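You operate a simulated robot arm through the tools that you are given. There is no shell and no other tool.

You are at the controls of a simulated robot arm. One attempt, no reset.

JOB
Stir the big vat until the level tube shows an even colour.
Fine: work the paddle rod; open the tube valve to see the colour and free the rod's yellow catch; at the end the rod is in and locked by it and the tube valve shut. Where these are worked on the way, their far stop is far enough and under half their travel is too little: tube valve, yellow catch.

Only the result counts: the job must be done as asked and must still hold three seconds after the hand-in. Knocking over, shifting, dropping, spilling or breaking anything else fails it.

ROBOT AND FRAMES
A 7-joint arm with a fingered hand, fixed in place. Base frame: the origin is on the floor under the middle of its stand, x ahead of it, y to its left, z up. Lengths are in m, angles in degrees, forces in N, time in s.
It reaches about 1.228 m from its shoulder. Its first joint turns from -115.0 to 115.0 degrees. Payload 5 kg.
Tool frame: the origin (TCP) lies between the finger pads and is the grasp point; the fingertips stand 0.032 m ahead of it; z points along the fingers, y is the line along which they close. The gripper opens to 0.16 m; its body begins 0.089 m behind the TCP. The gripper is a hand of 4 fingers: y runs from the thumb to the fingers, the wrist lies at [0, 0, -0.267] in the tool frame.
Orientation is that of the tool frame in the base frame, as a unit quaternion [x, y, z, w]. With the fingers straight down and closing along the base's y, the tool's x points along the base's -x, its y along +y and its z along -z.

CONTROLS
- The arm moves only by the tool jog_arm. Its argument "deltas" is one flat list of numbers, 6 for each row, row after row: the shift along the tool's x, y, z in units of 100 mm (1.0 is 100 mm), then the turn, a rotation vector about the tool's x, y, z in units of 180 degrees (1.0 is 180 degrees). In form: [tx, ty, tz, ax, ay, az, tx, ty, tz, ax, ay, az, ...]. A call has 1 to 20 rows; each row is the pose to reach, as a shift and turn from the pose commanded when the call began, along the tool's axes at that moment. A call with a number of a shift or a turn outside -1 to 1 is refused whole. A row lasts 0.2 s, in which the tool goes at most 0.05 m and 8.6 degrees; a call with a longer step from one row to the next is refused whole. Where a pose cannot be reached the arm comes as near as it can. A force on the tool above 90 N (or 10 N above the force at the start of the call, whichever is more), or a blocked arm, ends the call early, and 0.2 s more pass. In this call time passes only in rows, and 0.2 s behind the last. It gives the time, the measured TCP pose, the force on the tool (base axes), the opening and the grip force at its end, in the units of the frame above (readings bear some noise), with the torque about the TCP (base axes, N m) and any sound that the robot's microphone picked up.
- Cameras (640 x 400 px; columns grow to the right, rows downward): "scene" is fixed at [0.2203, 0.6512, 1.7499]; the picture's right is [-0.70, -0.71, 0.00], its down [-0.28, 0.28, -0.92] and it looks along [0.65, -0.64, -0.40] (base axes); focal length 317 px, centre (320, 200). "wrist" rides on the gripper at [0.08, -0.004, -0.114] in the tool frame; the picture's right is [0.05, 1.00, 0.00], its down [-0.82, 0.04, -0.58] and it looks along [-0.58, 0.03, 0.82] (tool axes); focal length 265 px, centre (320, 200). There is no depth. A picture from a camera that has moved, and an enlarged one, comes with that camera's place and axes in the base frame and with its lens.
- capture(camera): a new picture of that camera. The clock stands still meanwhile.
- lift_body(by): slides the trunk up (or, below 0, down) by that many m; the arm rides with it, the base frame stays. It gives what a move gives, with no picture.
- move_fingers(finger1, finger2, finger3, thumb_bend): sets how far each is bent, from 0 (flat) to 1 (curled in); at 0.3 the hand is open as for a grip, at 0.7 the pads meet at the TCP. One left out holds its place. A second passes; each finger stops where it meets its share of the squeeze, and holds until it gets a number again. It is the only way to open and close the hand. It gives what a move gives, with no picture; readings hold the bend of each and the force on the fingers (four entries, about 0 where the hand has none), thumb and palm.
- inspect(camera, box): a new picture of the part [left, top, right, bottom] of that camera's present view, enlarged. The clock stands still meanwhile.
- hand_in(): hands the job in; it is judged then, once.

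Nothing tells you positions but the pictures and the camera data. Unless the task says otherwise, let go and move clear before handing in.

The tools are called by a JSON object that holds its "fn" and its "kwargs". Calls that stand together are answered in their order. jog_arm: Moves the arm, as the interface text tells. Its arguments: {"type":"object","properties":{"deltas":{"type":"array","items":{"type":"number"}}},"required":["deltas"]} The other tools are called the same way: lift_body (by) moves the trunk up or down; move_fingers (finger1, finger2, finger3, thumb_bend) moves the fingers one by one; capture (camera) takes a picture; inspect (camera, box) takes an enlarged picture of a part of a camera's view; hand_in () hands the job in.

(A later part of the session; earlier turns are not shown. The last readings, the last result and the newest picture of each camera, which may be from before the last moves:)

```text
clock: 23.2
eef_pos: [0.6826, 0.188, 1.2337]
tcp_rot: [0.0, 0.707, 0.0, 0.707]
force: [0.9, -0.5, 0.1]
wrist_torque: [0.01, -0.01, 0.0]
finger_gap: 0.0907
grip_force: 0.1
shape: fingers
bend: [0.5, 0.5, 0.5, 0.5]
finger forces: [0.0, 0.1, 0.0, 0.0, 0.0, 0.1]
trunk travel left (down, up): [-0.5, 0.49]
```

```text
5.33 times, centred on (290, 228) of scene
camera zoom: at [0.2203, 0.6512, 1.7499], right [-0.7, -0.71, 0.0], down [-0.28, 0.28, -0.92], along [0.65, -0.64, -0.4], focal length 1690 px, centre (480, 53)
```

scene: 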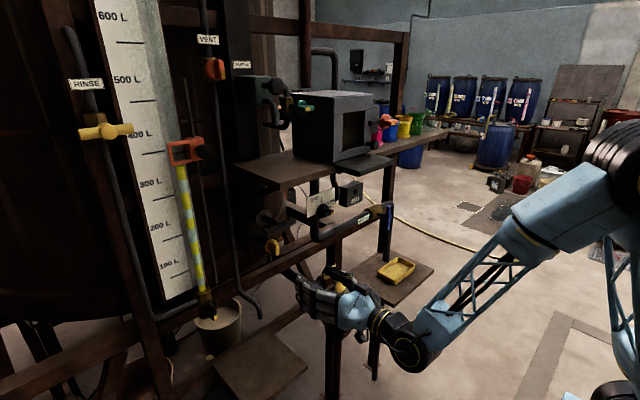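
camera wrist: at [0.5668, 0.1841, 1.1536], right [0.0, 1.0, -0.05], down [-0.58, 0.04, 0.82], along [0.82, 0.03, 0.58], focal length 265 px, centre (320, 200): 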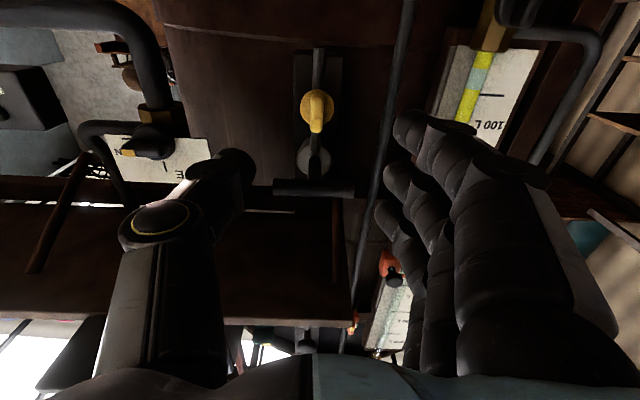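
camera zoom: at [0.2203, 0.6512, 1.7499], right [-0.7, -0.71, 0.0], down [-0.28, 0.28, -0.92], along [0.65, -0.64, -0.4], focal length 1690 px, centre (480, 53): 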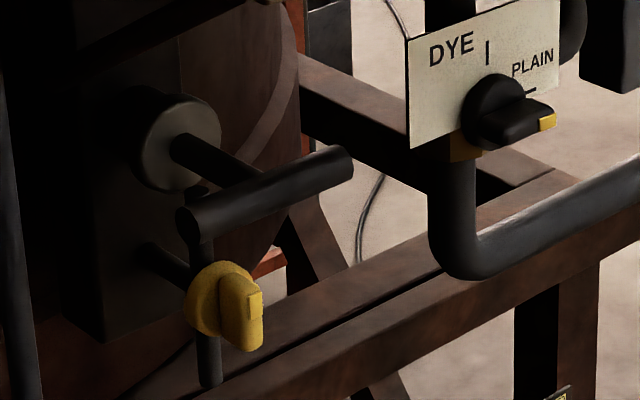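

The catch axis comes out at y 0.186, z 1.2455 with its ridge front at x 0.864. I'll approach it the same way as the tube valve.

{"fn": "jog_arm", "kwargs": {"deltas": [-0.03, -0.005, 0.25, 0, 0, 0, -0.06, -0.01, 0.5, 0, 0, 0, -0.09, -0.015, 0.75, 0, 0, 0, -0.115, -0.02, 1.0, 0, 0, 0]}}

{"fn": "jog_arm", "kwargs": {"deltas": [0, 0, 0.15, 0, 0, 0, 0, 0, 0.3, 0, 0, 0]}}

{"fn": "capture", "kwargs": {"camera": "wrist"}}

{"fn": "inspect", "kwargs": {"camera": "scene", "box": [200, 170, 400, 295]}}

```text
clock: 24.2
eef_pos: [0.7821, 0.1869, 1.2473]
tcp_rot: [0.001, 0.707, -0.001, 0.707]
force: [-0.1, -0.1, -0.3]
wrist_torque: [0.02, 0.0, 0.0]
finger_gap: 0.0906
grip_force: 0.0
shape: fingers
bend: [0.5, 0.5, 0.5, 0.5]
finger forces: [0.0, 0.1, 0.1, 0.0, 0.1, 0.0]
trunk travel left (down, up): [-0.5, 0.49]
```

```text
clock: 24.8
eef_pos: [0.812, 0.1872, 1.2447]
tcp_rot: [-0.001, 0.708, 0.0, 0.706]
force: [-0.3, 0.3, -0.8]
wrist_torque: [0.01, 0.0, 0.02]
finger_gap: 0.0904
grip_force: 0.1
shape: fingers
bend: [0.5, 0.5, 0.5, 0.5]
finger forces: [0.0, 0.0, 0.0, 0.0, 0.0, 0.0]
trunk travel left (down, up): [-0.5, 0.49]
```

```text
taken
camera wrist: at [0.6966, 0.1836, 1.1645], right [0.0, 1.0, -0.05], down [-0.58, 0.04, 0.82], along [0.82, 0.03, 0.58], focal length 265 px, centre (320, 200)
```

wrist: 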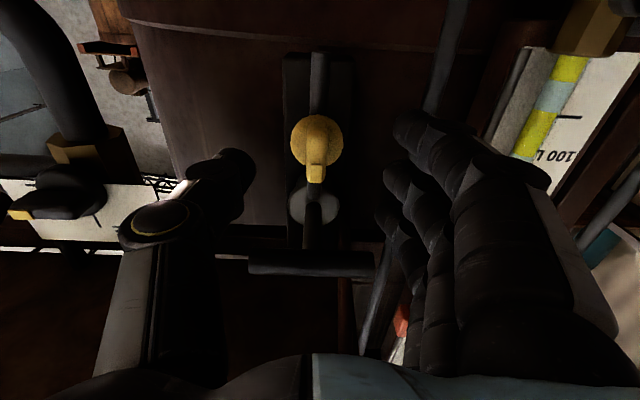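

```text
3.20 times, centred on (300, 232) of scene
camera zoom: at [0.2203, 0.6512, 1.7499], right [-0.7, -0.71, 0.0], down [-0.28, 0.28, -0.92], along [0.65, -0.64, -0.4], focal length 1014 px, centre (384, 96)
```

zoom: 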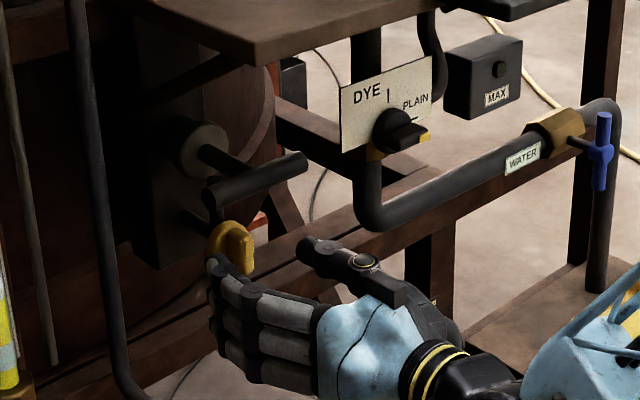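

Everything is aligned, so I'll go in the last 35 mm and pinch the catch's ridge.

{"fn": "jog_arm", "kwargs": {"deltas": [0, -0.007, 0.12, 0, 0, 0, 0, -0.012, 0.24, 0, 0, 0, 0, -0.015, 0.35, 0, 0, 0]}}

{"fn": "move_fingers", "kwargs": {"finger1": 0.62, "finger2": 1.0, "finger3": 0.62, "thumb_bend": 1.0}}

{"fn": "capture", "kwargs": {"camera": "wrist"}}

{"fn": "inspect", "kwargs": {"camera": "scene", "box": [200, 170, 400, 295]}}

```text
clock: 25.6
eef_pos: [0.8474, 0.1865, 1.246]
tcp_rot: [0.0, 0.707, 0.0, 0.707]
force: [-0.1, -0.1, -0.4]
wrist_torque: [-0.01, 0.03, 0.03]
finger_gap: 0.0908
grip_force: 0.1
shape: fingers
bend: [0.5, 0.5, 0.5, 0.5]
finger forces: [0.0, 0.1, 0.0, 0.1, 0.0, 0.1]
trunk travel left (down, up): [-0.5, 0.49]
```

```text
clock: 26.6
eef_pos: [0.8482, 0.1836, 1.246]
tcp_rot: [0.002, 0.707, 0.0, 0.707]
force: [15.3, -18.7, 2.5]
wrist_torque: [-0.03, -0.04, -0.18]
finger_gap: 0.0361
grip_force: 20.1
shape: fingers
bend: [0.62, 0.71, 0.62, 0.69]
finger forces: [0.1, 10.5, 0.0, 0.0, 29.8, 0.0]
trunk travel left (down, up): [-0.5, 0.49]
```

```text
taken
camera wrist: at [0.733, 0.1793, 1.1647], right [0.0, 1.0, -0.05], down [-0.58, 0.04, 0.82], along [0.82, 0.03, 0.58], focal length 265 px, centre (320, 200)
```

wrist: 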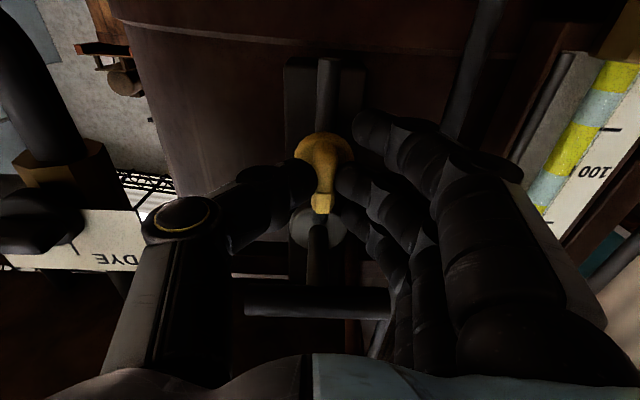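

```text
3.20 times, centred on (300, 232) of scene
camera zoom: at [0.2203, 0.6512, 1.7499], right [-0.7, -0.71, 0.0], down [-0.28, 0.28, -0.92], along [0.65, -0.64, -0.4], focal length 1014 px, centre (384, 96)
```

zoom: 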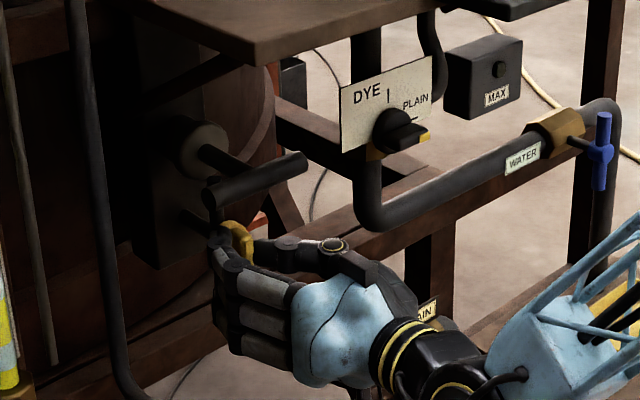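

The catch is pinched. I'll make a small test turn to find which way it turns, watching clearance to the T-bar above.

{"fn": "jog_arm", "kwargs": {"deltas": [0, 0, 0, 0, 0, 0.03, 0, 0, 0, 0, 0, 0.06, 0, 0, 0, 0, 0, 0.09]}}

{"fn": "capture", "kwargs": {"camera": "wrist"}}

```text
clock: 27.4
eef_pos: [0.8482, 0.1833, 1.2459]
tcp_rot: [0.101, 0.7, 0.1, 0.7]
force: [14.4, -21.3, 2.8]
wrist_torque: [-0.45, -0.05, -0.23]
finger_gap: 0.0362
grip_force: 27.1
shape: fingers
bend: [0.62, 0.7, 0.62, 0.69]
finger forces: [0.0, 15.9, 0.1, 0.0, 36.7, 0.1]
trunk travel left (down, up): [-0.5, 0.49]
```

```text
taken
camera wrist: at [0.7328, 0.2021, 1.1674], right [0.0, 0.97, 0.23], down [-0.58, -0.19, 0.79], along [0.82, -0.13, 0.56], focal length 265 px, centre (320, 200)
```

wrist: 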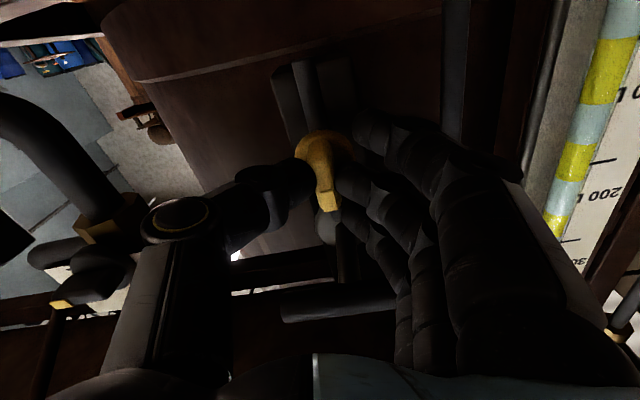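

Positive is against a stop (torque −0.45, lock bar unmoved), so the catch must turn the other way. I'll turn it about 45° and check.

{"fn": "jog_arm", "kwargs": {"deltas": [0, 0, 0, 0, 0, -0.045, 0, 0, 0, 0, 0, -0.09, 0, 0, 0, 0, 0, -0.13, 0, 0, 0, 0, 0, -0.17, 0, 0, 0, 0, 0, -0.21, 0, 0, 0, 0, 0, -0.25, 0, 0, 0, 0, 0, -0.29, 0, 0, 0, 0, 0, -0.33]}}

{"fn": "capture", "kwargs": {"camera": "wrist"}}

{"fn": "inspect", "kwargs": {"camera": "scene", "box": [200, 170, 400, 295]}}

```text
clock: 29.2
eef_pos: [0.8464, 0.1825, 1.2472]
tcp_rot: [-0.261, 0.658, -0.26, 0.657]
force: [18.3, -26.7, 7.8]
wrist_torque: [0.2, -0.09, -0.4]
finger_gap: 0.0374
grip_force: 21.4
shape: fingers
bend: [0.62, 0.7, 0.62, 0.69]
finger forces: [0.1, 7.8, 0.0, 0.0, 35.0, 0.1]
trunk travel left (down, up): [-0.5, 0.49]
```

```text
taken
camera wrist: at [0.732, 0.125, 1.1906], right [0.0, 0.69, -0.72], down [-0.58, 0.59, 0.57], along [0.82, 0.42, 0.4], focal length 265 px, centre (320, 200)
```

wrist: 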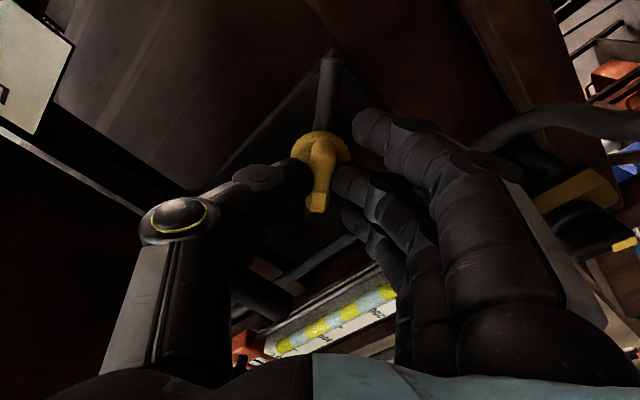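

```text
3.20 times, centred on (300, 232) of scene
camera zoom: at [0.2203, 0.6512, 1.7499], right [-0.7, -0.71, 0.0], down [-0.28, 0.28, -0.92], along [0.65, -0.64, -0.4], focal length 1014 px, centre (384, 96)
```

zoom: 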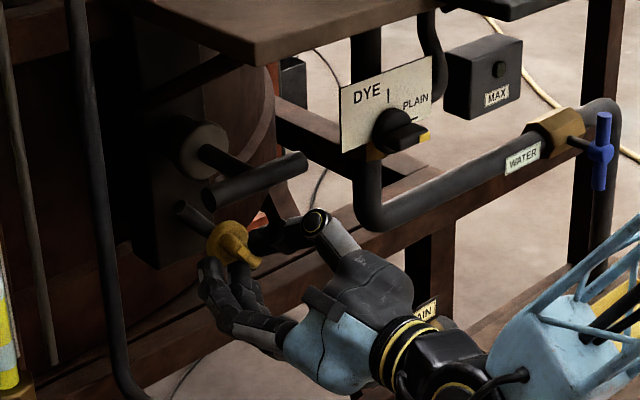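

The catch is turning with the lock bar. I'll continue another 23° and check thumb clearance to the T-bar.

{"fn": "jog_arm", "kwargs": {"deltas": [0, 0, 0, 0, 0, -0.033, 0, 0, 0, 0, 0, -0.066, 0, 0, 0, 0, 0, -0.1, 0, 0, 0, 0, 0, -0.13]}}

{"fn": "capture", "kwargs": {"camera": "wrist"}}

{"fn": "inspect", "kwargs": {"camera": "scene", "box": [200, 170, 400, 295]}}

```text
clock: 30.2
eef_pos: [0.8465, 0.1821, 1.2477]
tcp_rot: [-0.386, 0.592, -0.389, 0.591]
force: [15.5, -29.5, 18.1]
wrist_torque: [0.16, -0.21, -0.51]
finger_gap: 0.0376
grip_force: 22.1
shape: fingers
bend: [0.62, 0.71, 0.62, 0.69]
finger forces: [0.1, 7.3, 0.0, 0.0, 36.4, 0.0]
trunk travel left (down, up): [-0.5, 0.49]
```

```text
taken
camera wrist: at [0.732, 0.1073, 1.2191], right [0.0, 0.35, -0.94], down [-0.58, 0.77, 0.29], along [0.82, 0.54, 0.2], focal length 265 px, centre (320, 200)
```

wrist: 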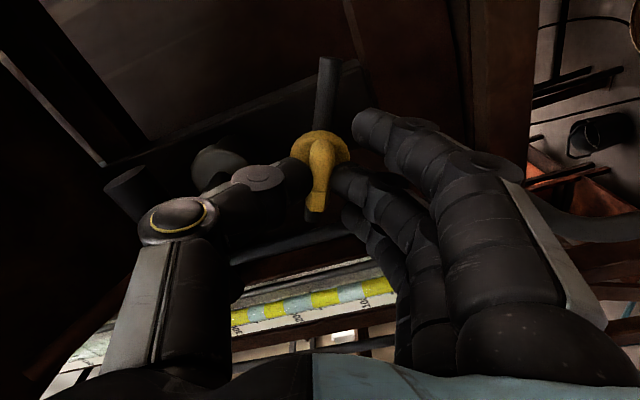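

```text
3.20 times, centred on (300, 232) of scene
camera zoom: at [0.2203, 0.6512, 1.7499], right [-0.7, -0.71, 0.0], down [-0.28, 0.28, -0.92], along [0.65, -0.64, -0.4], focal length 1014 px, centre (384, 96)
```

zoom: 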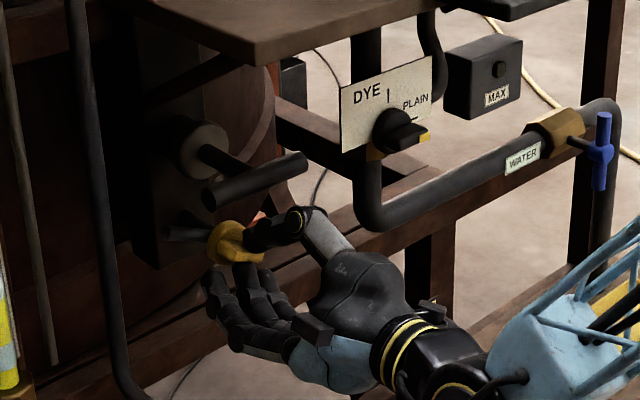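

About 67° turned and the thumb knuckle is still in front of the T-bar. I'll relieve the side load slightly while finishing the turn to the stop.

{"fn": "jog_arm", "kwargs": {"deltas": [0.01, -0.01, 0, 0, 0, -0.03, 0.015, -0.02, 0, 0, 0, -0.06, 0.015, -0.02, 0, 0, 0, -0.09, 0.015, -0.02, 0, 0, 0, -0.12]}}

{"fn": "capture", "kwargs": {"camera": "wrist"}}

{"fn": "inspect", "kwargs": {"camera": "scene", "box": [200, 170, 400, 295]}}

```text
clock: 31.2
eef_pos: [0.8465, 0.1822, 1.2511]
tcp_rot: [-0.491, 0.508, -0.492, 0.509]
force: [19.4, -23.1, 26.0]
wrist_torque: [0.14, -0.37, -0.39]
finger_gap: 0.0378
grip_force: 21.0
shape: fingers
bend: [0.62, 0.7, 0.62, 0.68]
finger forces: [0.0, 7.0, 0.0, 0.0, 35.7, 0.0]
trunk travel left (down, up): [-0.5, 0.49]
```

```text
taken
camera wrist: at [0.7318, 0.1018, 1.2499], right [0.0, -0.02, -1.0], down [-0.58, 0.82, -0.02], along [0.82, 0.58, -0.01], focal length 265 px, centre (320, 200)
```

wrist: 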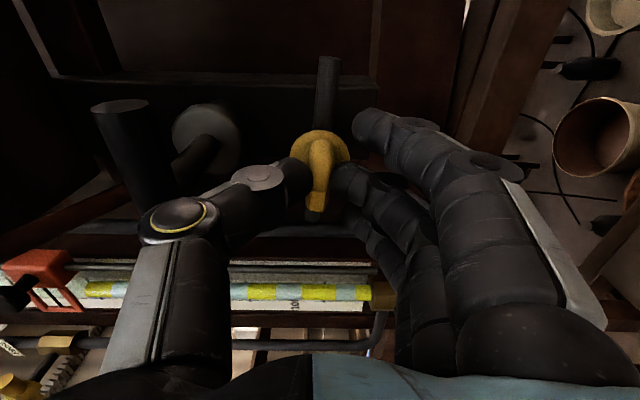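

```text
3.20 times, centred on (300, 232) of scene
camera zoom: at [0.2203, 0.6512, 1.7499], right [-0.7, -0.71, 0.0], down [-0.28, 0.28, -0.92], along [0.65, -0.64, -0.4], focal length 1014 px, centre (384, 96)
```

zoom: 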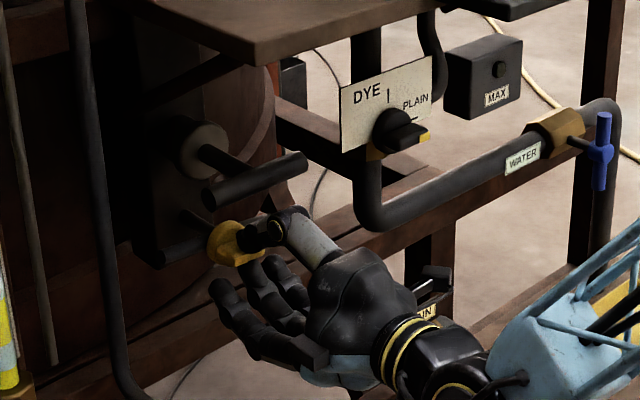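

The lock bar is now horizontal, about 88° turned. I'll nudge on to confirm the stop.

{"fn": "jog_arm", "kwargs": {"deltas": [0, -0.01, 0, 0, 0, -0.025, 0, -0.01, 0, 0, 0, -0.05]}}

{"fn": "capture", "kwargs": {"camera": "wrist"}}

```text
clock: 31.8
eef_pos: [0.8463, 0.1827, 1.25]
tcp_rot: [0.53, -0.467, 0.53, -0.468]
force: [16.4, -19.7, 24.3]
wrist_torque: [0.28, -0.42, -0.32]
finger_gap: 0.0376
grip_force: 20.9
shape: fingers
bend: [0.62, 0.7, 0.62, 0.69]
finger forces: [0.0, 8.3, 0.0, 0.0, 33.5, 0.0]
trunk travel left (down, up): [-0.5, 0.49]
```

```text
taken
camera wrist: at [0.7314, 0.1033, 1.2633], right [0.0, -0.18, -0.98], down [-0.58, 0.8, -0.14], along [0.82, 0.57, -0.1], focal length 265 px, centre (320, 200)
```

wrist: 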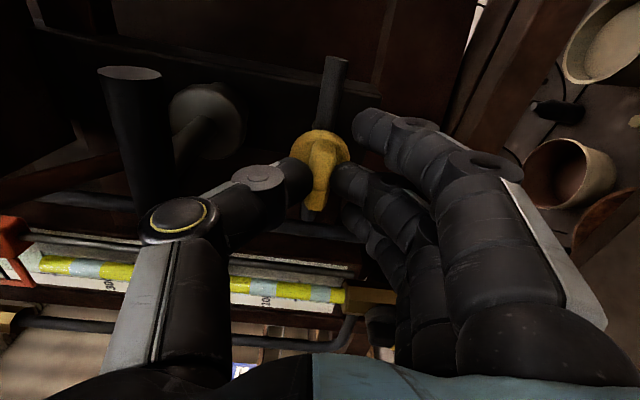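

The bar no longer follows the hand, so the catch is at its far stop. I'll release with only a small thumb opening, because the T-bar is just above, and back straight out.

{"fn": "jog_arm", "kwargs": {"deltas": [0, 0, 0, 0, 0, 0.025, 0, 0, 0, 0, 0, 0.04]}}

{"fn": "move_fingers", "kwargs": {"finger1": 0.55, "finger2": 0.55, "finger3": 0.55, "thumb_bend": 0.61}}

{"fn": "capture", "kwargs": {"camera": "wrist"}}

```text
clock: 32.4
eef_pos: [0.8451, 0.1835, 1.2491]
tcp_rot: [-0.5, 0.5, -0.499, 0.502]
force: [15.4, -15.2, 25.4]
wrist_torque: [0.04, -0.37, -0.29]
finger_gap: 0.0379
grip_force: 20.3
shape: fingers
bend: [0.62, 0.7, 0.62, 0.68]
finger forces: [0.0, 7.5, 0.1, 0.0, 32.1, 0.0]
trunk travel left (down, up): [-0.5, 0.49]
```

```text
clock: 33.4
eef_pos: [0.8457, 0.1848, 1.2484]
tcp_rot: [-0.5, 0.5, -0.499, 0.5]
force: [-0.6, 0.4, -0.1]
wrist_torque: [0.03, -0.04, -0.01]
finger_gap: 0.06
grip_force: 0.1
shape: fingers
bend: [0.55, 0.55, 0.55, 0.61]
finger forces: [0.1, 0.0, 0.0, 0.1, 0.1, 0.0]
trunk travel left (down, up): [-0.5, 0.49]
```

```text
taken
camera wrist: at [0.7315, 0.1043, 1.2521], right [0.0, -0.05, -1.0], down [-0.58, 0.81, -0.04], along [0.82, 0.58, -0.03], focal length 265 px, centre (320, 200)
```

wrist: 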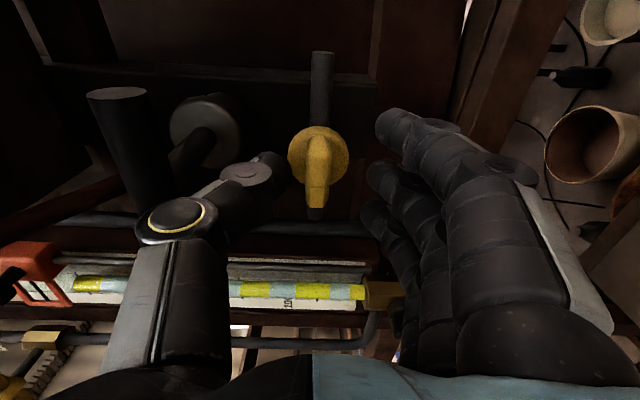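

The catch is free of the hand. I'll back out 10 cm, then raise the hand to T-bar height with the same roll.

{"fn": "jog_arm", "kwargs": {"deltas": [0, 0, -0.25, 0, 0, 0, 0, 0, -0.5, 0, 0, 0, 0, 0, -0.75, 0, 0, 0, 0, 0, -1.0, 0, 0, 0]}}

{"fn": "move_fingers", "kwargs": {"finger1": 0.56, "finger2": 0.56, "finger3": 0.56, "thumb_bend": 0.56}}

{"fn": "jog_arm", "kwargs": {"deltas": [0, -0.2, 0, 0, 0, 0, 0, -0.4, 0, 0, 0, 0, 0, -0.6, 0, 0, 0, 0, 0, -0.85, 0, 0, 0, 0]}}

{"fn": "capture", "kwargs": {"camera": "wrist"}}

{"fn": "capture", "kwargs": {"camera": "scene"}}

{"fn": "inspect", "kwargs": {"camera": "scene", "box": [200, 170, 400, 295]}}

```text
clock: 34.4
eef_pos: [0.7445, 0.1839, 1.2491]
tcp_rot: [-0.5, 0.5, -0.5, 0.5]
force: [-0.8, 0.6, 0.5]
wrist_torque: [-0.02, 0.0, -0.03]
finger_gap: 0.0601
grip_force: 0.0
shape: fingers
bend: [0.55, 0.55, 0.55, 0.61]
finger forces: [0.0, 0.0, 0.0, 0.1, 0.1, 0.1]
trunk travel left (down, up): [-0.5, 0.49]
```

```text
clock: 35.4
eef_pos: [0.7446, 0.1832, 1.2484]
tcp_rot: [-0.5, 0.5, -0.5, 0.5]
force: [0.3, -0.6, -0.6]
wrist_torque: [0.03, 0.04, -0.02]
finger_gap: 0.068
grip_force: 0.1
shape: fingers
bend: [0.56, 0.56, 0.56, 0.56]
finger forces: [0.1, 0.0, 0.1, 0.0, 0.0, 0.0]
trunk travel left (down, up): [-0.5, 0.49]
```

```text
clock: 36.4
eef_pos: [0.7454, 0.184, 1.3332]
tcp_rot: [0.5, -0.5, 0.5, -0.5]
force: [-0.5, 0.3, -0.5]
wrist_torque: [0.01, 0.0, -0.01]
finger_gap: 0.0678
grip_force: 0.1
shape: fingers
bend: [0.56, 0.56, 0.56, 0.56]
finger forces: [0.0, 0.0, 0.0, 0.0, 0.0, 0.0]
trunk travel left (down, up): [-0.5, 0.49]
```

```text
taken
camera wrist: at [0.6301, 0.104, 1.337], right [0.0, -0.05, -1.0], down [-0.58, 0.82, -0.04], along [0.82, 0.58, -0.03], focal length 265 px, centre (320, 200)
```

wrist: 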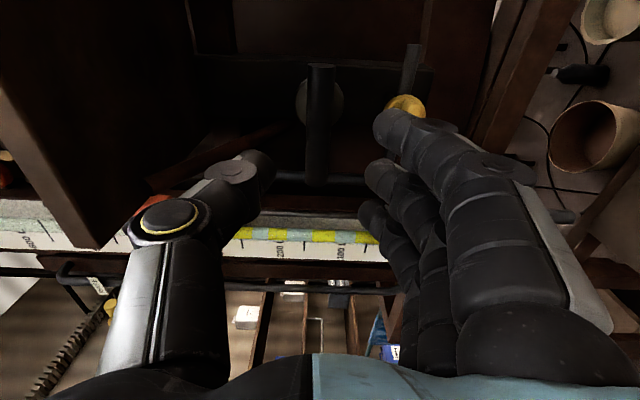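

```text
taken
```

scene: 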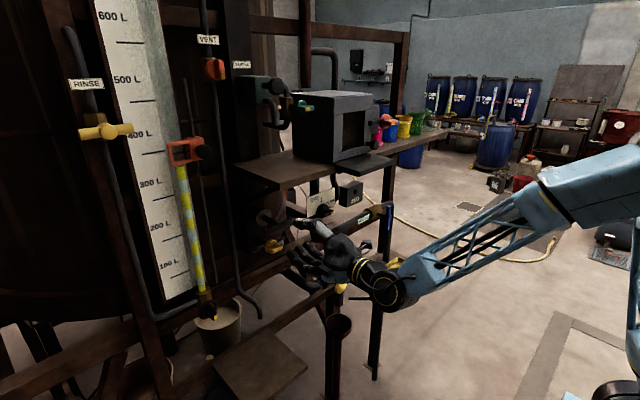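

```text
3.20 times, centred on (300, 232) of scene
camera zoom: at [0.2203, 0.6512, 1.7499], right [-0.7, -0.71, 0.0], down [-0.28, 0.28, -0.92], along [0.65, -0.64, -0.4], focal length 1014 px, centre (384, 96)
```

zoom: 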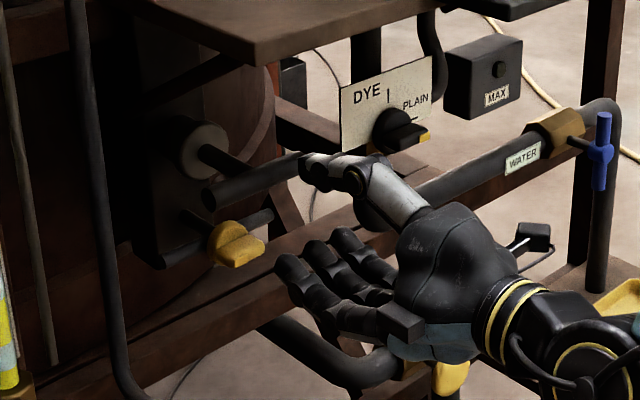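

The T-bar is centred between thumb and fingers. I'll narrow the hand a little to clear the catch, then advance onto the bar.

{"fn": "move_fingers", "kwargs": {"finger1": 0.6, "finger2": 0.6, "finger3": 0.6, "thumb_bend": 0.58}}

{"fn": "jog_arm", "kwargs": {"deltas": [0, 0, 0.15, 0, 0, 0, 0, 0, 0.3, 0, 0, 0, 0, 0, 0.45, 0, 0, 0, 0, 0, 0.6, 0, 0, 0]}}

{"fn": "capture", "kwargs": {"camera": "wrist"}}

{"fn": "inspect", "kwargs": {"camera": "scene", "box": [200, 170, 400, 295]}}

```text
clock: 37.4
eef_pos: [0.7461, 0.1835, 1.3334]
tcp_rot: [0.5, -0.5, 0.5, -0.5]
force: [0.6, 0.3, -0.1]
wrist_torque: [0.01, 0.0, 0.0]
finger_gap: 0.0595
grip_force: 0.1
shape: fingers
bend: [0.6, 0.6, 0.6, 0.57]
finger forces: [0.0, 0.0, 0.0, 0.0, 0.0, 0.1]
trunk travel left (down, up): [-0.5, 0.49]
```

```text
clock: 38.4
eef_pos: [0.8075, 0.1827, 1.3343]
tcp_rot: [-0.5, 0.501, -0.5, 0.5]
force: [0.1, -0.5, 0.3]
wrist_torque: [-0.04, 0.0, -0.02]
finger_gap: 0.0594
grip_force: 0.1
shape: fingers
bend: [0.6, 0.6, 0.6, 0.57]
finger forces: [0.0, 0.1, 0.0, 0.0, 0.0, 0.0]
trunk travel left (down, up): [-0.5, 0.49]
```

```text
taken
camera wrist: at [0.6918, 0.1025, 1.3369], right [0.0, -0.05, -1.0], down [-0.58, 0.82, -0.04], along [0.82, 0.58, -0.03], focal length 265 px, centre (320, 200)
```

wrist: 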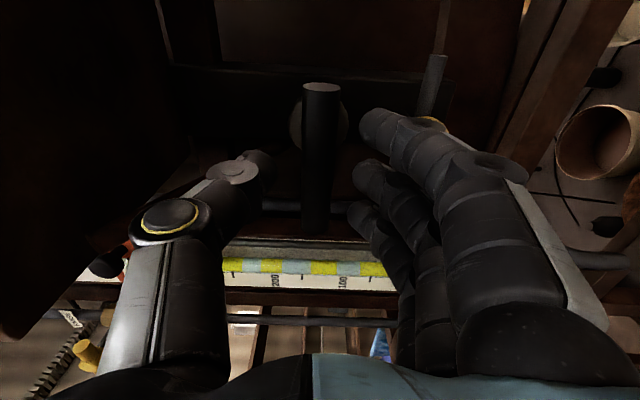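

```text
3.20 times, centred on (300, 232) of scene
camera zoom: at [0.2203, 0.6512, 1.7499], right [-0.7, -0.71, 0.0], down [-0.28, 0.28, -0.92], along [0.65, -0.64, -0.4], focal length 1014 px, centre (384, 96)
```

zoom: 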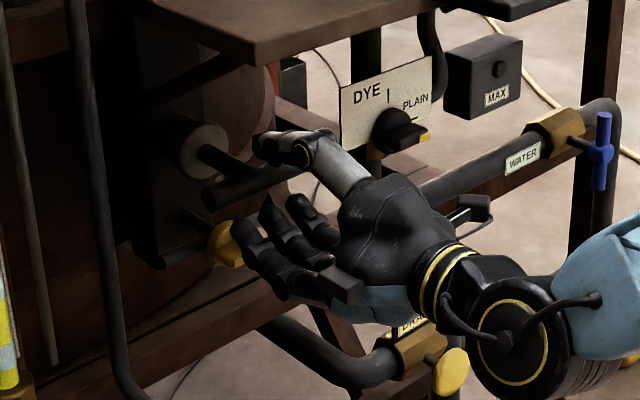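

The bar is entering between thumb and fingers. I'll go 4 cm more and then close on it.

{"fn": "jog_arm", "kwargs": {"deltas": [0, 0, 0.1, 0, 0, 0, 0, 0, 0.2, 0, 0, 0, 0, 0, 0.3, 0, 0, 0, 0, 0, 0.42, 0, 0, 0]}}

{"fn": "capture", "kwargs": {"camera": "wrist"}}

{"fn": "inspect", "kwargs": {"camera": "scene", "box": [200, 170, 400, 295]}}

```text
clock: 39.4
eef_pos: [0.8488, 0.1839, 1.3338]
tcp_rot: [-0.5, 0.5, -0.5, 0.5]
force: [-0.3, 0.2, 0.5]
wrist_torque: [0.03, 0.02, -0.02]
finger_gap: 0.0595
grip_force: 0.0
shape: fingers
bend: [0.6, 0.6, 0.6, 0.57]
finger forces: [0.1, 0.1, 0.0, 0.0, 0.0, 0.0]
trunk travel left (down, up): [-0.5, 0.49]
```

```text
taken
camera wrist: at [0.7332, 0.1042, 1.3367], right [0.0, -0.05, -1.0], down [-0.58, 0.81, -0.04], along [0.82, 0.58, -0.03], focal length 265 px, centre (320, 200)
```

wrist: 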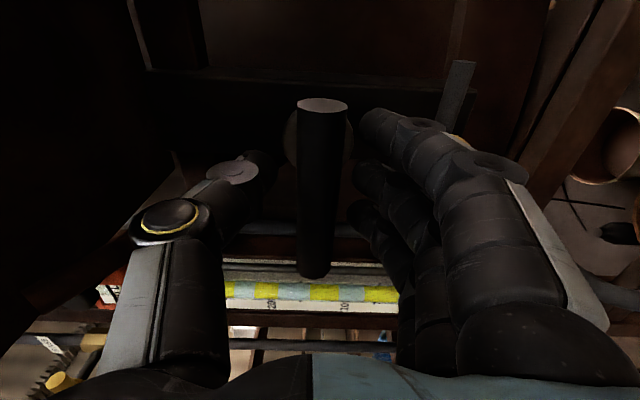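

```text
3.20 times, centred on (300, 232) of scene
camera zoom: at [0.2203, 0.6512, 1.7499], right [-0.7, -0.71, 0.0], down [-0.28, 0.28, -0.92], along [0.65, -0.64, -0.4], focal length 1014 px, centre (384, 96)
```

zoom: 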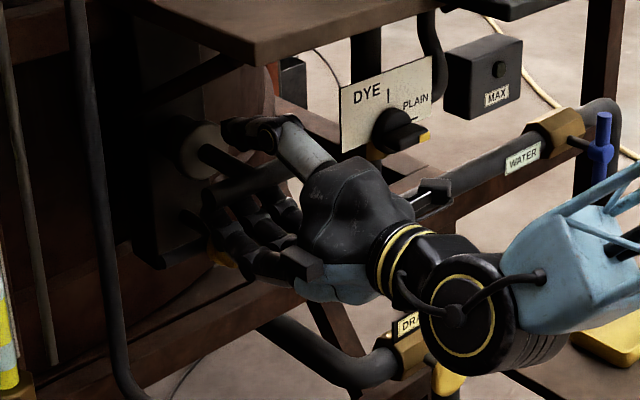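

The bar now lies in the grasp. I'll close all fingers around it.

{"fn": "move_fingers", "kwargs": {"finger1": 0.9, "finger2": 0.9, "finger3": 0.9, "thumb_bend": 0.9}}

{"fn": "capture", "kwargs": {"camera": "wrist"}}

{"fn": "inspect", "kwargs": {"camera": "scene", "box": [200, 170, 400, 295]}}

```text
clock: 40.4
eef_pos: [0.8485, 0.1841, 1.3344]
tcp_rot: [-0.499, 0.5, -0.5, 0.501]
force: [3.2, 0.2, 5.6]
wrist_torque: [0.02, -0.55, 0.07]
finger_gap: 0.0192
grip_force: 35.0
shape: fingers
bend: [0.79, 0.8, 0.79, 0.81]
finger forces: [10.0, 12.3, 10.0, 0.0, 37.2, 0.1]
trunk travel left (down, up): [-0.5, 0.49]
```

```text
taken
camera wrist: at [0.7328, 0.104, 1.3376], right [0.0, -0.05, -1.0], down [-0.58, 0.82, -0.04], along [0.82, 0.58, -0.03], focal length 265 px, centre (320, 200)
```

wrist: 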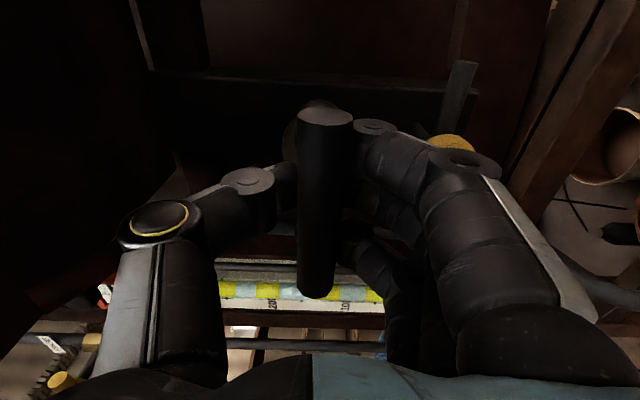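

```text
3.20 times, centred on (300, 232) of scene
camera zoom: at [0.2203, 0.6512, 1.7499], right [-0.7, -0.71, 0.0], down [-0.28, 0.28, -0.92], along [0.65, -0.64, -0.4], focal length 1014 px, centre (384, 96)
```

zoom: 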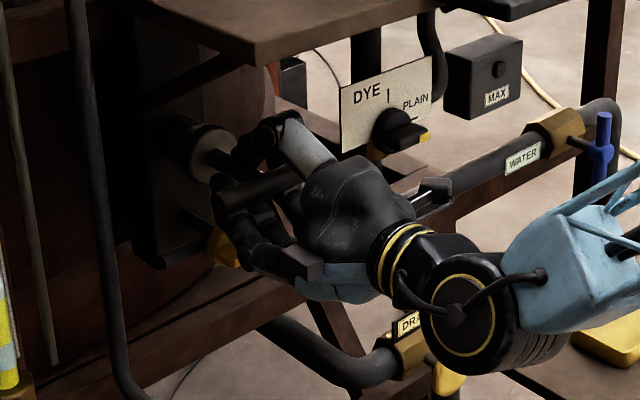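

The fingers have hooked behind the bar and it already slid out a bit, so the catch is free. I'll pull the rod outward.

{"fn": "jog_arm", "kwargs": {"deltas": [0, 0, -0.2, 0, 0, 0, 0, 0, -0.4, 0, 0, 0, 0, 0, -0.6, 0, 0, 0, 0, 0, -0.8, 0, 0, 0, 0, 0, -1.0, 0, 0, 0]}}

{"fn": "capture", "kwargs": {"camera": "wrist"}}

{"fn": "capture", "kwargs": {"camera": "scene"}}

```text
clock: 41.6
eef_pos: [0.7464, 0.184, 1.3348]
tcp_rot: [0.5, -0.499, 0.501, -0.5]
force: [-6.4, -6.3, 8.1]
wrist_torque: [0.04, -0.57, -0.02]
finger_gap: 0.0188
grip_force: 35.8
shape: fingers
bend: [0.8, 0.81, 0.8, 0.82]
finger forces: [9.1, 14.0, 9.0, 0.0, 39.6, 0.0]
trunk travel left (down, up): [-0.5, 0.49]
```

```text
taken
camera wrist: at [0.6316, 0.1041, 1.3378], right [0.0, -0.05, -1.0], down [-0.58, 0.82, -0.04], along [0.82, 0.58, -0.03], focal length 265 px, centre (320, 200)
```

wrist: 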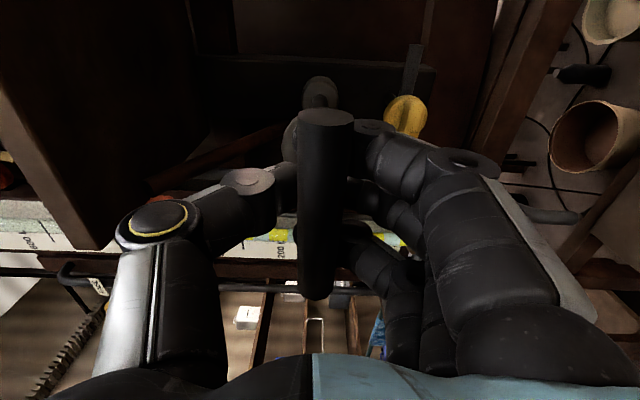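

```text
taken
```

scene: 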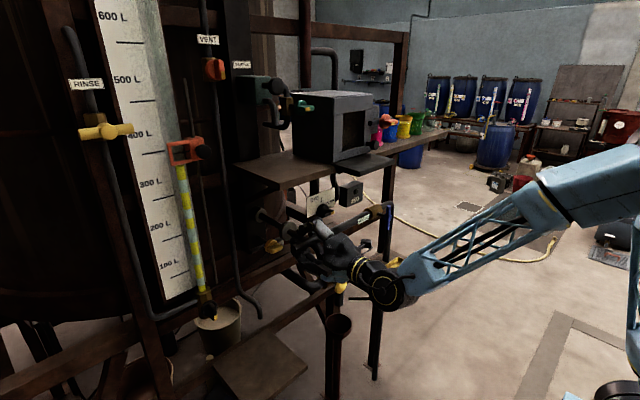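

The rod came out 10 cm easily. I'll keep pulling to find its outer limit.

{"fn": "jog_arm", "kwargs": {"deltas": [0, 0, -0.15, 0, 0, 0, 0, 0, -0.3, 0, 0, 0, 0, 0, -0.45, 0, 0, 0, 0, 0, -0.6, 0, 0, 0, 0, 0, -0.75, 0, 0, 0, 0, 0, -0.9, 0, 0, 0]}}

{"fn": "capture", "kwargs": {"camera": "scene"}}

{"fn": "capture", "kwargs": {"camera": "wrist"}}

```text
clock: 42.4
eef_pos: [0.7162, 0.1835, 1.3349]
tcp_rot: [0.496, -0.501, 0.502, -0.501]
force: [74.7, 4.2, 2.9]
wrist_torque: [-0.01, -0.38, 0.03]
finger_gap: 0.0198
grip_force: 45.0
shape: fingers
bend: [0.76, 0.8, 0.77, 0.79]
finger forces: [28.5, 12.4, 27.3, 0.1, 21.0, 0.0]
trunk travel left (down, up): [-0.5, 0.49]
stopped in row 4: the force on the tool passed its limit at 98 N (the readings are from after the stop); the commanded pose is now the measured one
```

```text
taken
```

scene: 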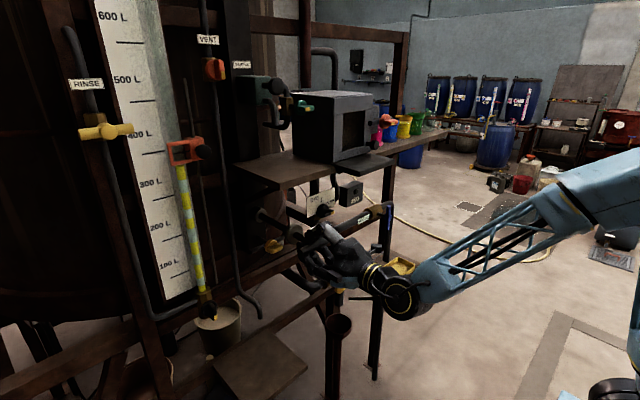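

```text
taken
camera wrist: at [0.6006, 0.1043, 1.3382], right [0.0, -0.05, -1.0], down [-0.57, 0.82, -0.04], along [0.82, 0.57, -0.02], focal length 265 px, centre (320, 200)
```

wrist: 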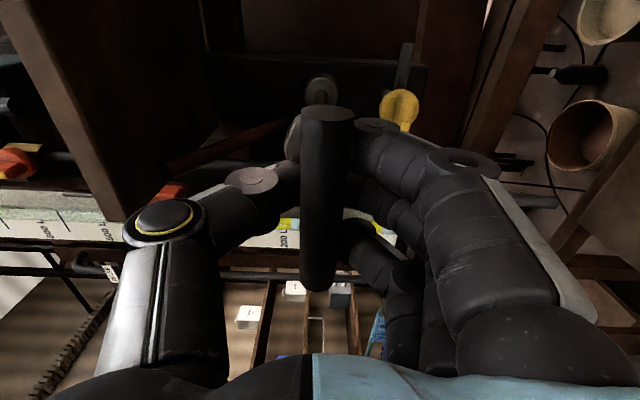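

The outer stop is at a TCP x of about 0.717, so the travel is about 12 cm. I'll go to mid-stroke, then do repeated in/out strokes within the limits.

{"fn": "jog_arm", "kwargs": {"deltas": [0, 0, 0.2, 0, 0, 0, 0, 0, 0.4, 0, 0, 0, 0, 0, 0.64, 0, 0, 0]}}

{"fn": "jog_arm", "kwargs": {"deltas": [0, 0, 0.3, 0, 0, 0, 0, 0, 0.5, 0, 0, 0, 0, 0, 0.6, 0, 0, 0, 0, 0, 0.62, 0, 0, 0, 0, 0, 0.3, 0, 0, 0, 0, 0, 0, 0, 0, 0, 0, 0, -0.3, 0, 0, 0, 0, 0, -0.5, 0, 0, 0, 0, 0, -0.58, 0, 0, 0]}}

{"fn": "capture", "kwargs": {"camera": "scene"}}

{"fn": "inspect", "kwargs": {"camera": "scene", "box": [100, 130, 260, 330]}}

```text
clock: 43.2
eef_pos: [0.7732, 0.1837, 1.3361]
tcp_rot: [0.497, -0.5, 0.501, -0.501]
force: [5.1, -9.4, -8.1]
wrist_torque: [0.01, -0.24, -0.09]
finger_gap: 0.0179
grip_force: 38.9
shape: fingers
bend: [0.79, 0.83, 0.79, 0.83]
finger forces: [13.7, 20.2, 13.3, 0.0, 30.7, 0.0]
trunk travel left (down, up): [-0.5, 0.49]
```

```text
clock: 45.2
eef_pos: [0.7191, 0.1837, 1.3386]
tcp_rot: [0.496, -0.499, 0.502, -0.502]
force: [58.2, 0.1, 1.8]
wrist_torque: [0.03, -0.42, -0.03]
finger_gap: 0.0177
grip_force: 46.1
shape: fingers
bend: [0.78, 0.82, 0.78, 0.81]
finger forces: [27.1, 16.7, 26.3, 0.1, 21.8, 0.0]
trunk travel left (down, up): [-0.5, 0.49]
```

```text
taken
```

scene: 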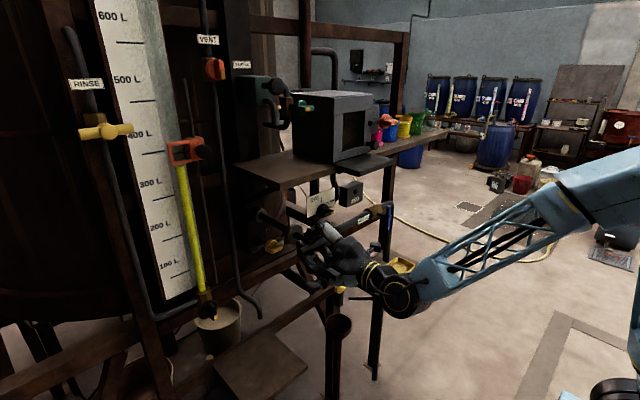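

```text
2.00 times, centred on (180, 230) of scene
camera zoom: at [0.2203, 0.6512, 1.7499], right [-0.7, -0.71, 0.0], down [-0.28, 0.28, -0.92], along [0.65, -0.64, -0.4], focal length 634 px, centre (600, 140)
```

zoom: 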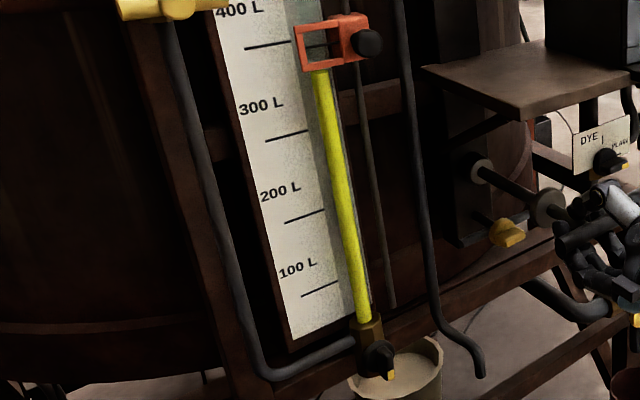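

The tube now looks uniformly yellow. I'll zoom in to verify it.

{"fn": "inspect", "kwargs": {"camera": "scene", "box": [160, 140, 230, 230]}}

{"fn": "inspect", "kwargs": {"camera": "scene", "box": [165, 225, 235, 315]}}

{"fn": "inspect", "kwargs": {"camera": "scene", "box": [240, 180, 360, 270]}}

```text
4.44 times, centred on (195, 185) of scene
camera zoom: at [0.2203, 0.6512, 1.7499], right [-0.7, -0.71, 0.0], down [-0.28, 0.28, -0.92], along [0.65, -0.64, -0.4], focal length 1408 px, centre (876, 267)
```

zoom: 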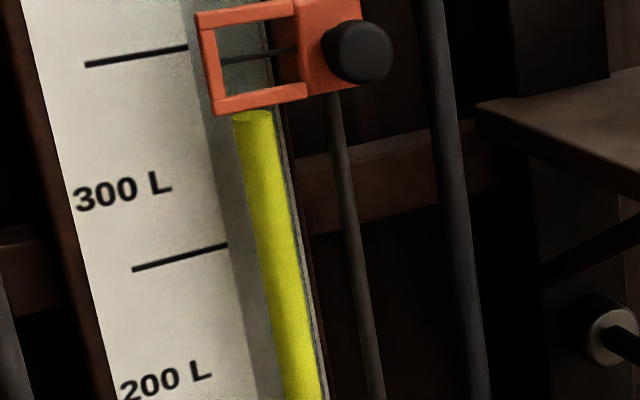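

```text
4.44 times, centred on (200, 270) of scene
camera zoom: at [0.2203, 0.6512, 1.7499], right [-0.7, -0.71, 0.0], down [-0.28, 0.28, -0.92], along [0.65, -0.64, -0.4], focal length 1408 px, centre (853, -111)
```

zoom: 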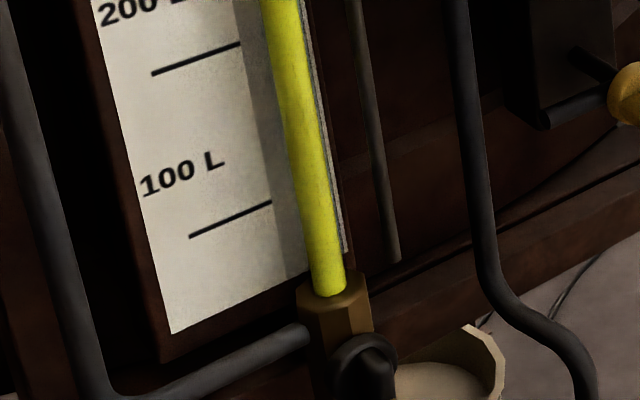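

```text
4.44 times, centred on (300, 225) of scene
camera zoom: at [0.2203, 0.6512, 1.7499], right [-0.7, -0.71, 0.0], down [-0.28, 0.28, -0.92], along [0.65, -0.64, -0.4], focal length 1408 px, centre (409, 89)
```

zoom: 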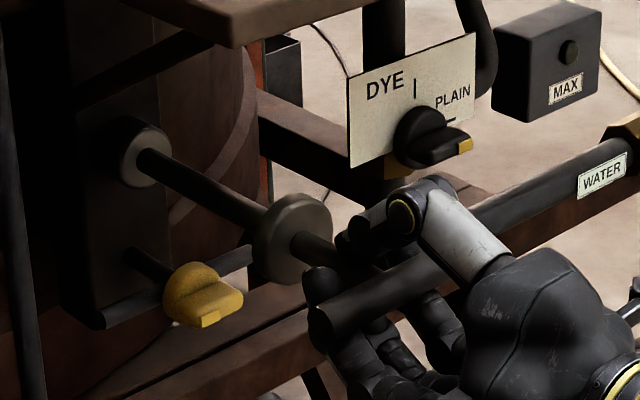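

The colour is even over the whole tube, and the rod shows a collar that the lock bar blocks when it is in. Now I'll push the rod in to its stop.

{"fn": "jog_arm", "kwargs": {"deltas": [0, 0, 0.2, 0, 0, 0, 0, 0, 0.4, 0, 0, 0, 0, 0, 0.6, 0, 0, 0, 0, 0, 0.8, 0, 0, 0, 0, 0, 1.0, 0, 0, 0]}}

{"fn": "jog_arm", "kwargs": {"deltas": [0, 0, 0.08, 0, 0, 0, 0, 0, 0.16, 0, 0, 0, 0, 0, 0.24, 0, 0, 0, 0, 0, 0.32, 0, 0, 0, 0, 0, 0.4, 0, 0, 0, 0, 0, 0.48, 0, 0, 0]}}

{"fn": "capture", "kwargs": {"camera": "wrist"}}

{"fn": "inspect", "kwargs": {"camera": "scene", "box": [200, 170, 400, 295]}}

{"fn": "inspect", "kwargs": {"camera": "scene", "box": [100, 130, 260, 330]}}

```text
clock: 46.4
eef_pos: [0.8143, 0.1824, 1.3383]
tcp_rot: [0.497, -0.499, 0.503, -0.501]
force: [6.0, -6.7, -4.6]
wrist_torque: [-0.02, -0.26, -0.01]
finger_gap: 0.0172
grip_force: 41.0
shape: fingers
bend: [0.79, 0.83, 0.8, 0.83]
finger forces: [15.0, 21.2, 14.5, 0.0, 31.7, 0.0]
trunk travel left (down, up): [-0.5, 0.49]
```

```text
clock: 47.8
eef_pos: [0.8618, 0.1829, 1.3382]
tcp_rot: [-0.497, 0.499, -0.502, 0.502]
force: [4.4, -3.9, -9.9]
wrist_torque: [0.01, -0.17, -0.08]
finger_gap: 0.0171
grip_force: 39.8
shape: fingers
bend: [0.79, 0.83, 0.8, 0.83]
finger forces: [14.2, 22.6, 14.0, 0.0, 28.7, 0.1]
trunk travel left (down, up): [-0.5, 0.49]
```

```text
taken
camera wrist: at [0.7466, 0.1042, 1.3411], right [0.01, -0.05, -1.0], down [-0.58, 0.82, -0.04], along [0.82, 0.58, -0.02], focal length 265 px, centre (320, 200)
```

wrist: 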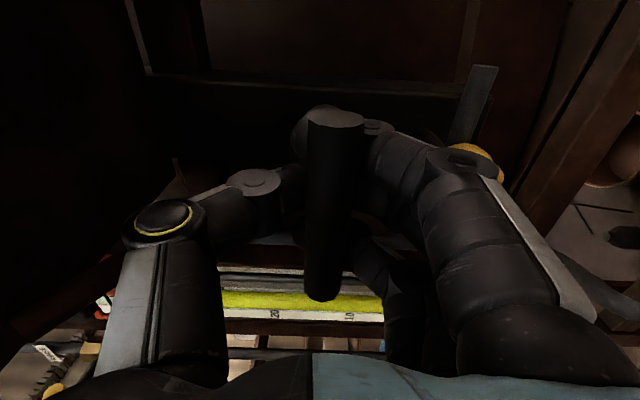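

```text
3.20 times, centred on (300, 232) of scene
camera zoom: at [0.2203, 0.6512, 1.7499], right [-0.7, -0.71, 0.0], down [-0.28, 0.28, -0.92], along [0.65, -0.64, -0.4], focal length 1014 px, centre (384, 96)
```

zoom: 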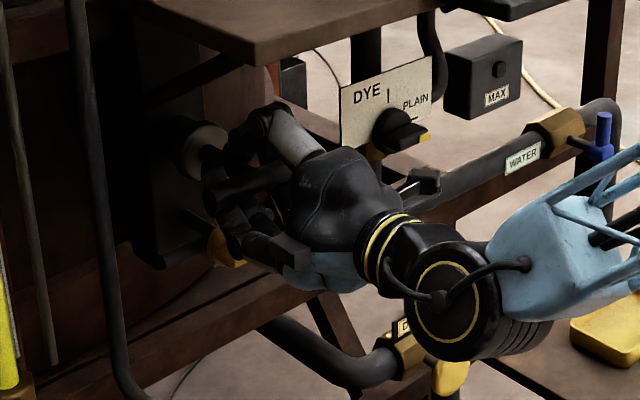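

```text
2.00 times, centred on (180, 230) of scene
camera zoom: at [0.2203, 0.6512, 1.7499], right [-0.7, -0.71, 0.0], down [-0.28, 0.28, -0.92], along [0.65, -0.64, -0.4], focal length 634 px, centre (600, 140)
```

zoom: 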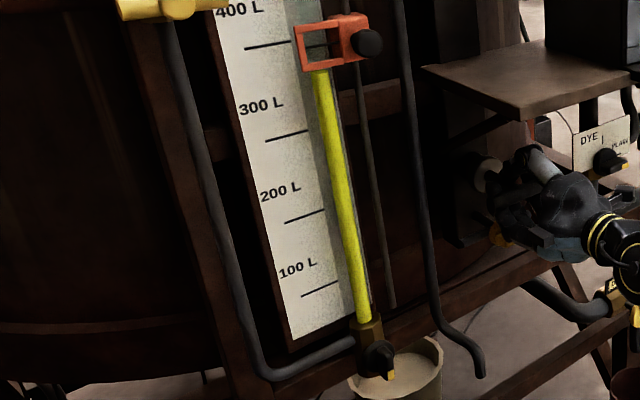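

The bar is back at x of about 0.843 and the colour stays even. I'll push gently a little more to seat the rod against its inner stop.

{"fn": "jog_arm", "kwargs": {"deltas": [0, 0, 0.05, 0, 0, 0, 0, 0, 0.1, 0, 0, 0, 0, 0, 0.15, 0, 0, 0, 0, 0, 0.2, 0, 0, 0]}}

{"fn": "inspect", "kwargs": {"camera": "scene", "box": [230, 180, 350, 270]}}

```text
clock: 48.8
eef_pos: [0.8747, 0.1838, 1.3446]
tcp_rot: [0.496, -0.497, 0.504, -0.504]
force: [-56.0, -8.5, 1.4]
wrist_torque: [-0.03, 0.29, -0.02]
finger_gap: 0.0153
grip_force: 44.3
shape: fingers
bend: [0.82, 0.83, 0.82, 0.91]
finger forces: [6.2, 29.7, 6.4, 0.0, 46.6, 0.0]
trunk travel left (down, up): [-0.5, 0.49]
```

```text
4.44 times, centred on (290, 225) of scene
camera zoom: at [0.2203, 0.6512, 1.7499], right [-0.7, -0.71, 0.0], down [-0.28, 0.28, -0.92], along [0.65, -0.64, -0.4], focal length 1408 px, centre (453, 89)
```

zoom: 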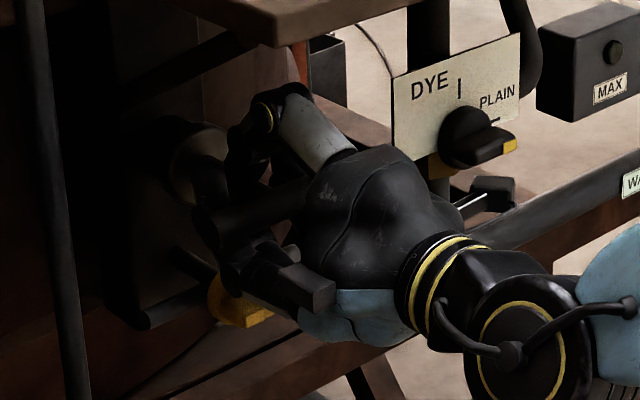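

The −56 N reading means the rod is seated at its inner stop. I'll ease the pressure and open the hand without dragging the bar.

{"fn": "jog_arm", "kwargs": {"deltas": [0, 0, -0.05, 0, 0, 0, 0, 0, -0.09, 0, 0, 0]}}

{"fn": "move_fingers", "kwargs": {"finger1": 0.6, "finger2": 0.6, "finger3": 0.6, "thumb_bend": 0.57}}

{"fn": "capture", "kwargs": {"camera": "wrist"}}

{"fn": "inspect", "kwargs": {"camera": "scene", "box": [230, 180, 350, 270]}}

```text
clock: 49.4
eef_pos: [0.8713, 0.1845, 1.3424]
tcp_rot: [0.496, -0.497, 0.504, -0.504]
force: [1.0, 1.7, 16.6]
wrist_torque: [0.08, -0.45, 0.0]
finger_gap: 0.0154
grip_force: 42.7
shape: fingers
bend: [0.81, 0.81, 0.81, 0.89]
finger forces: [12.8, 19.6, 12.8, 0.0, 39.9, 0.2]
trunk travel left (down, up): [-0.5, 0.49]
```

```text
clock: 50.4
eef_pos: [0.8721, 0.1846, 1.3392]
tcp_rot: [0.498, -0.499, 0.502, -0.502]
force: [-0.6, -0.1, -0.3]
wrist_torque: [0.02, -0.01, 0.0]
finger_gap: 0.0599
grip_force: 0.0
shape: fingers
bend: [0.6, 0.6, 0.6, 0.56]
finger forces: [0.0, 0.0, 0.0, 0.1, 0.1, 0.0]
trunk travel left (down, up): [-0.5, 0.49]
```

```text
taken
camera wrist: at [0.7564, 0.1044, 1.3409], right [0.01, -0.05, -1.0], down [-0.58, 0.82, -0.05], along [0.82, 0.58, -0.02], focal length 265 px, centre (320, 200)
```

wrist: 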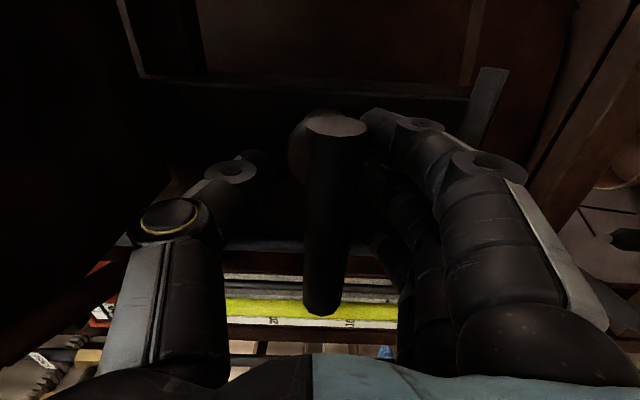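

```text
4.44 times, centred on (290, 225) of scene
camera zoom: at [0.2203, 0.6512, 1.7499], right [-0.7, -0.71, 0.0], down [-0.28, 0.28, -0.92], along [0.65, -0.64, -0.4], focal length 1408 px, centre (453, 89)
```

zoom: 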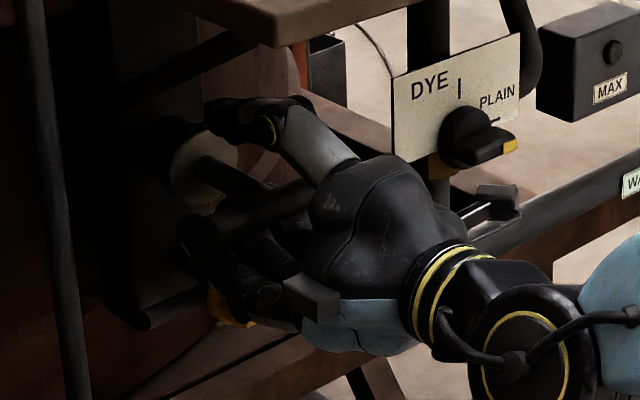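

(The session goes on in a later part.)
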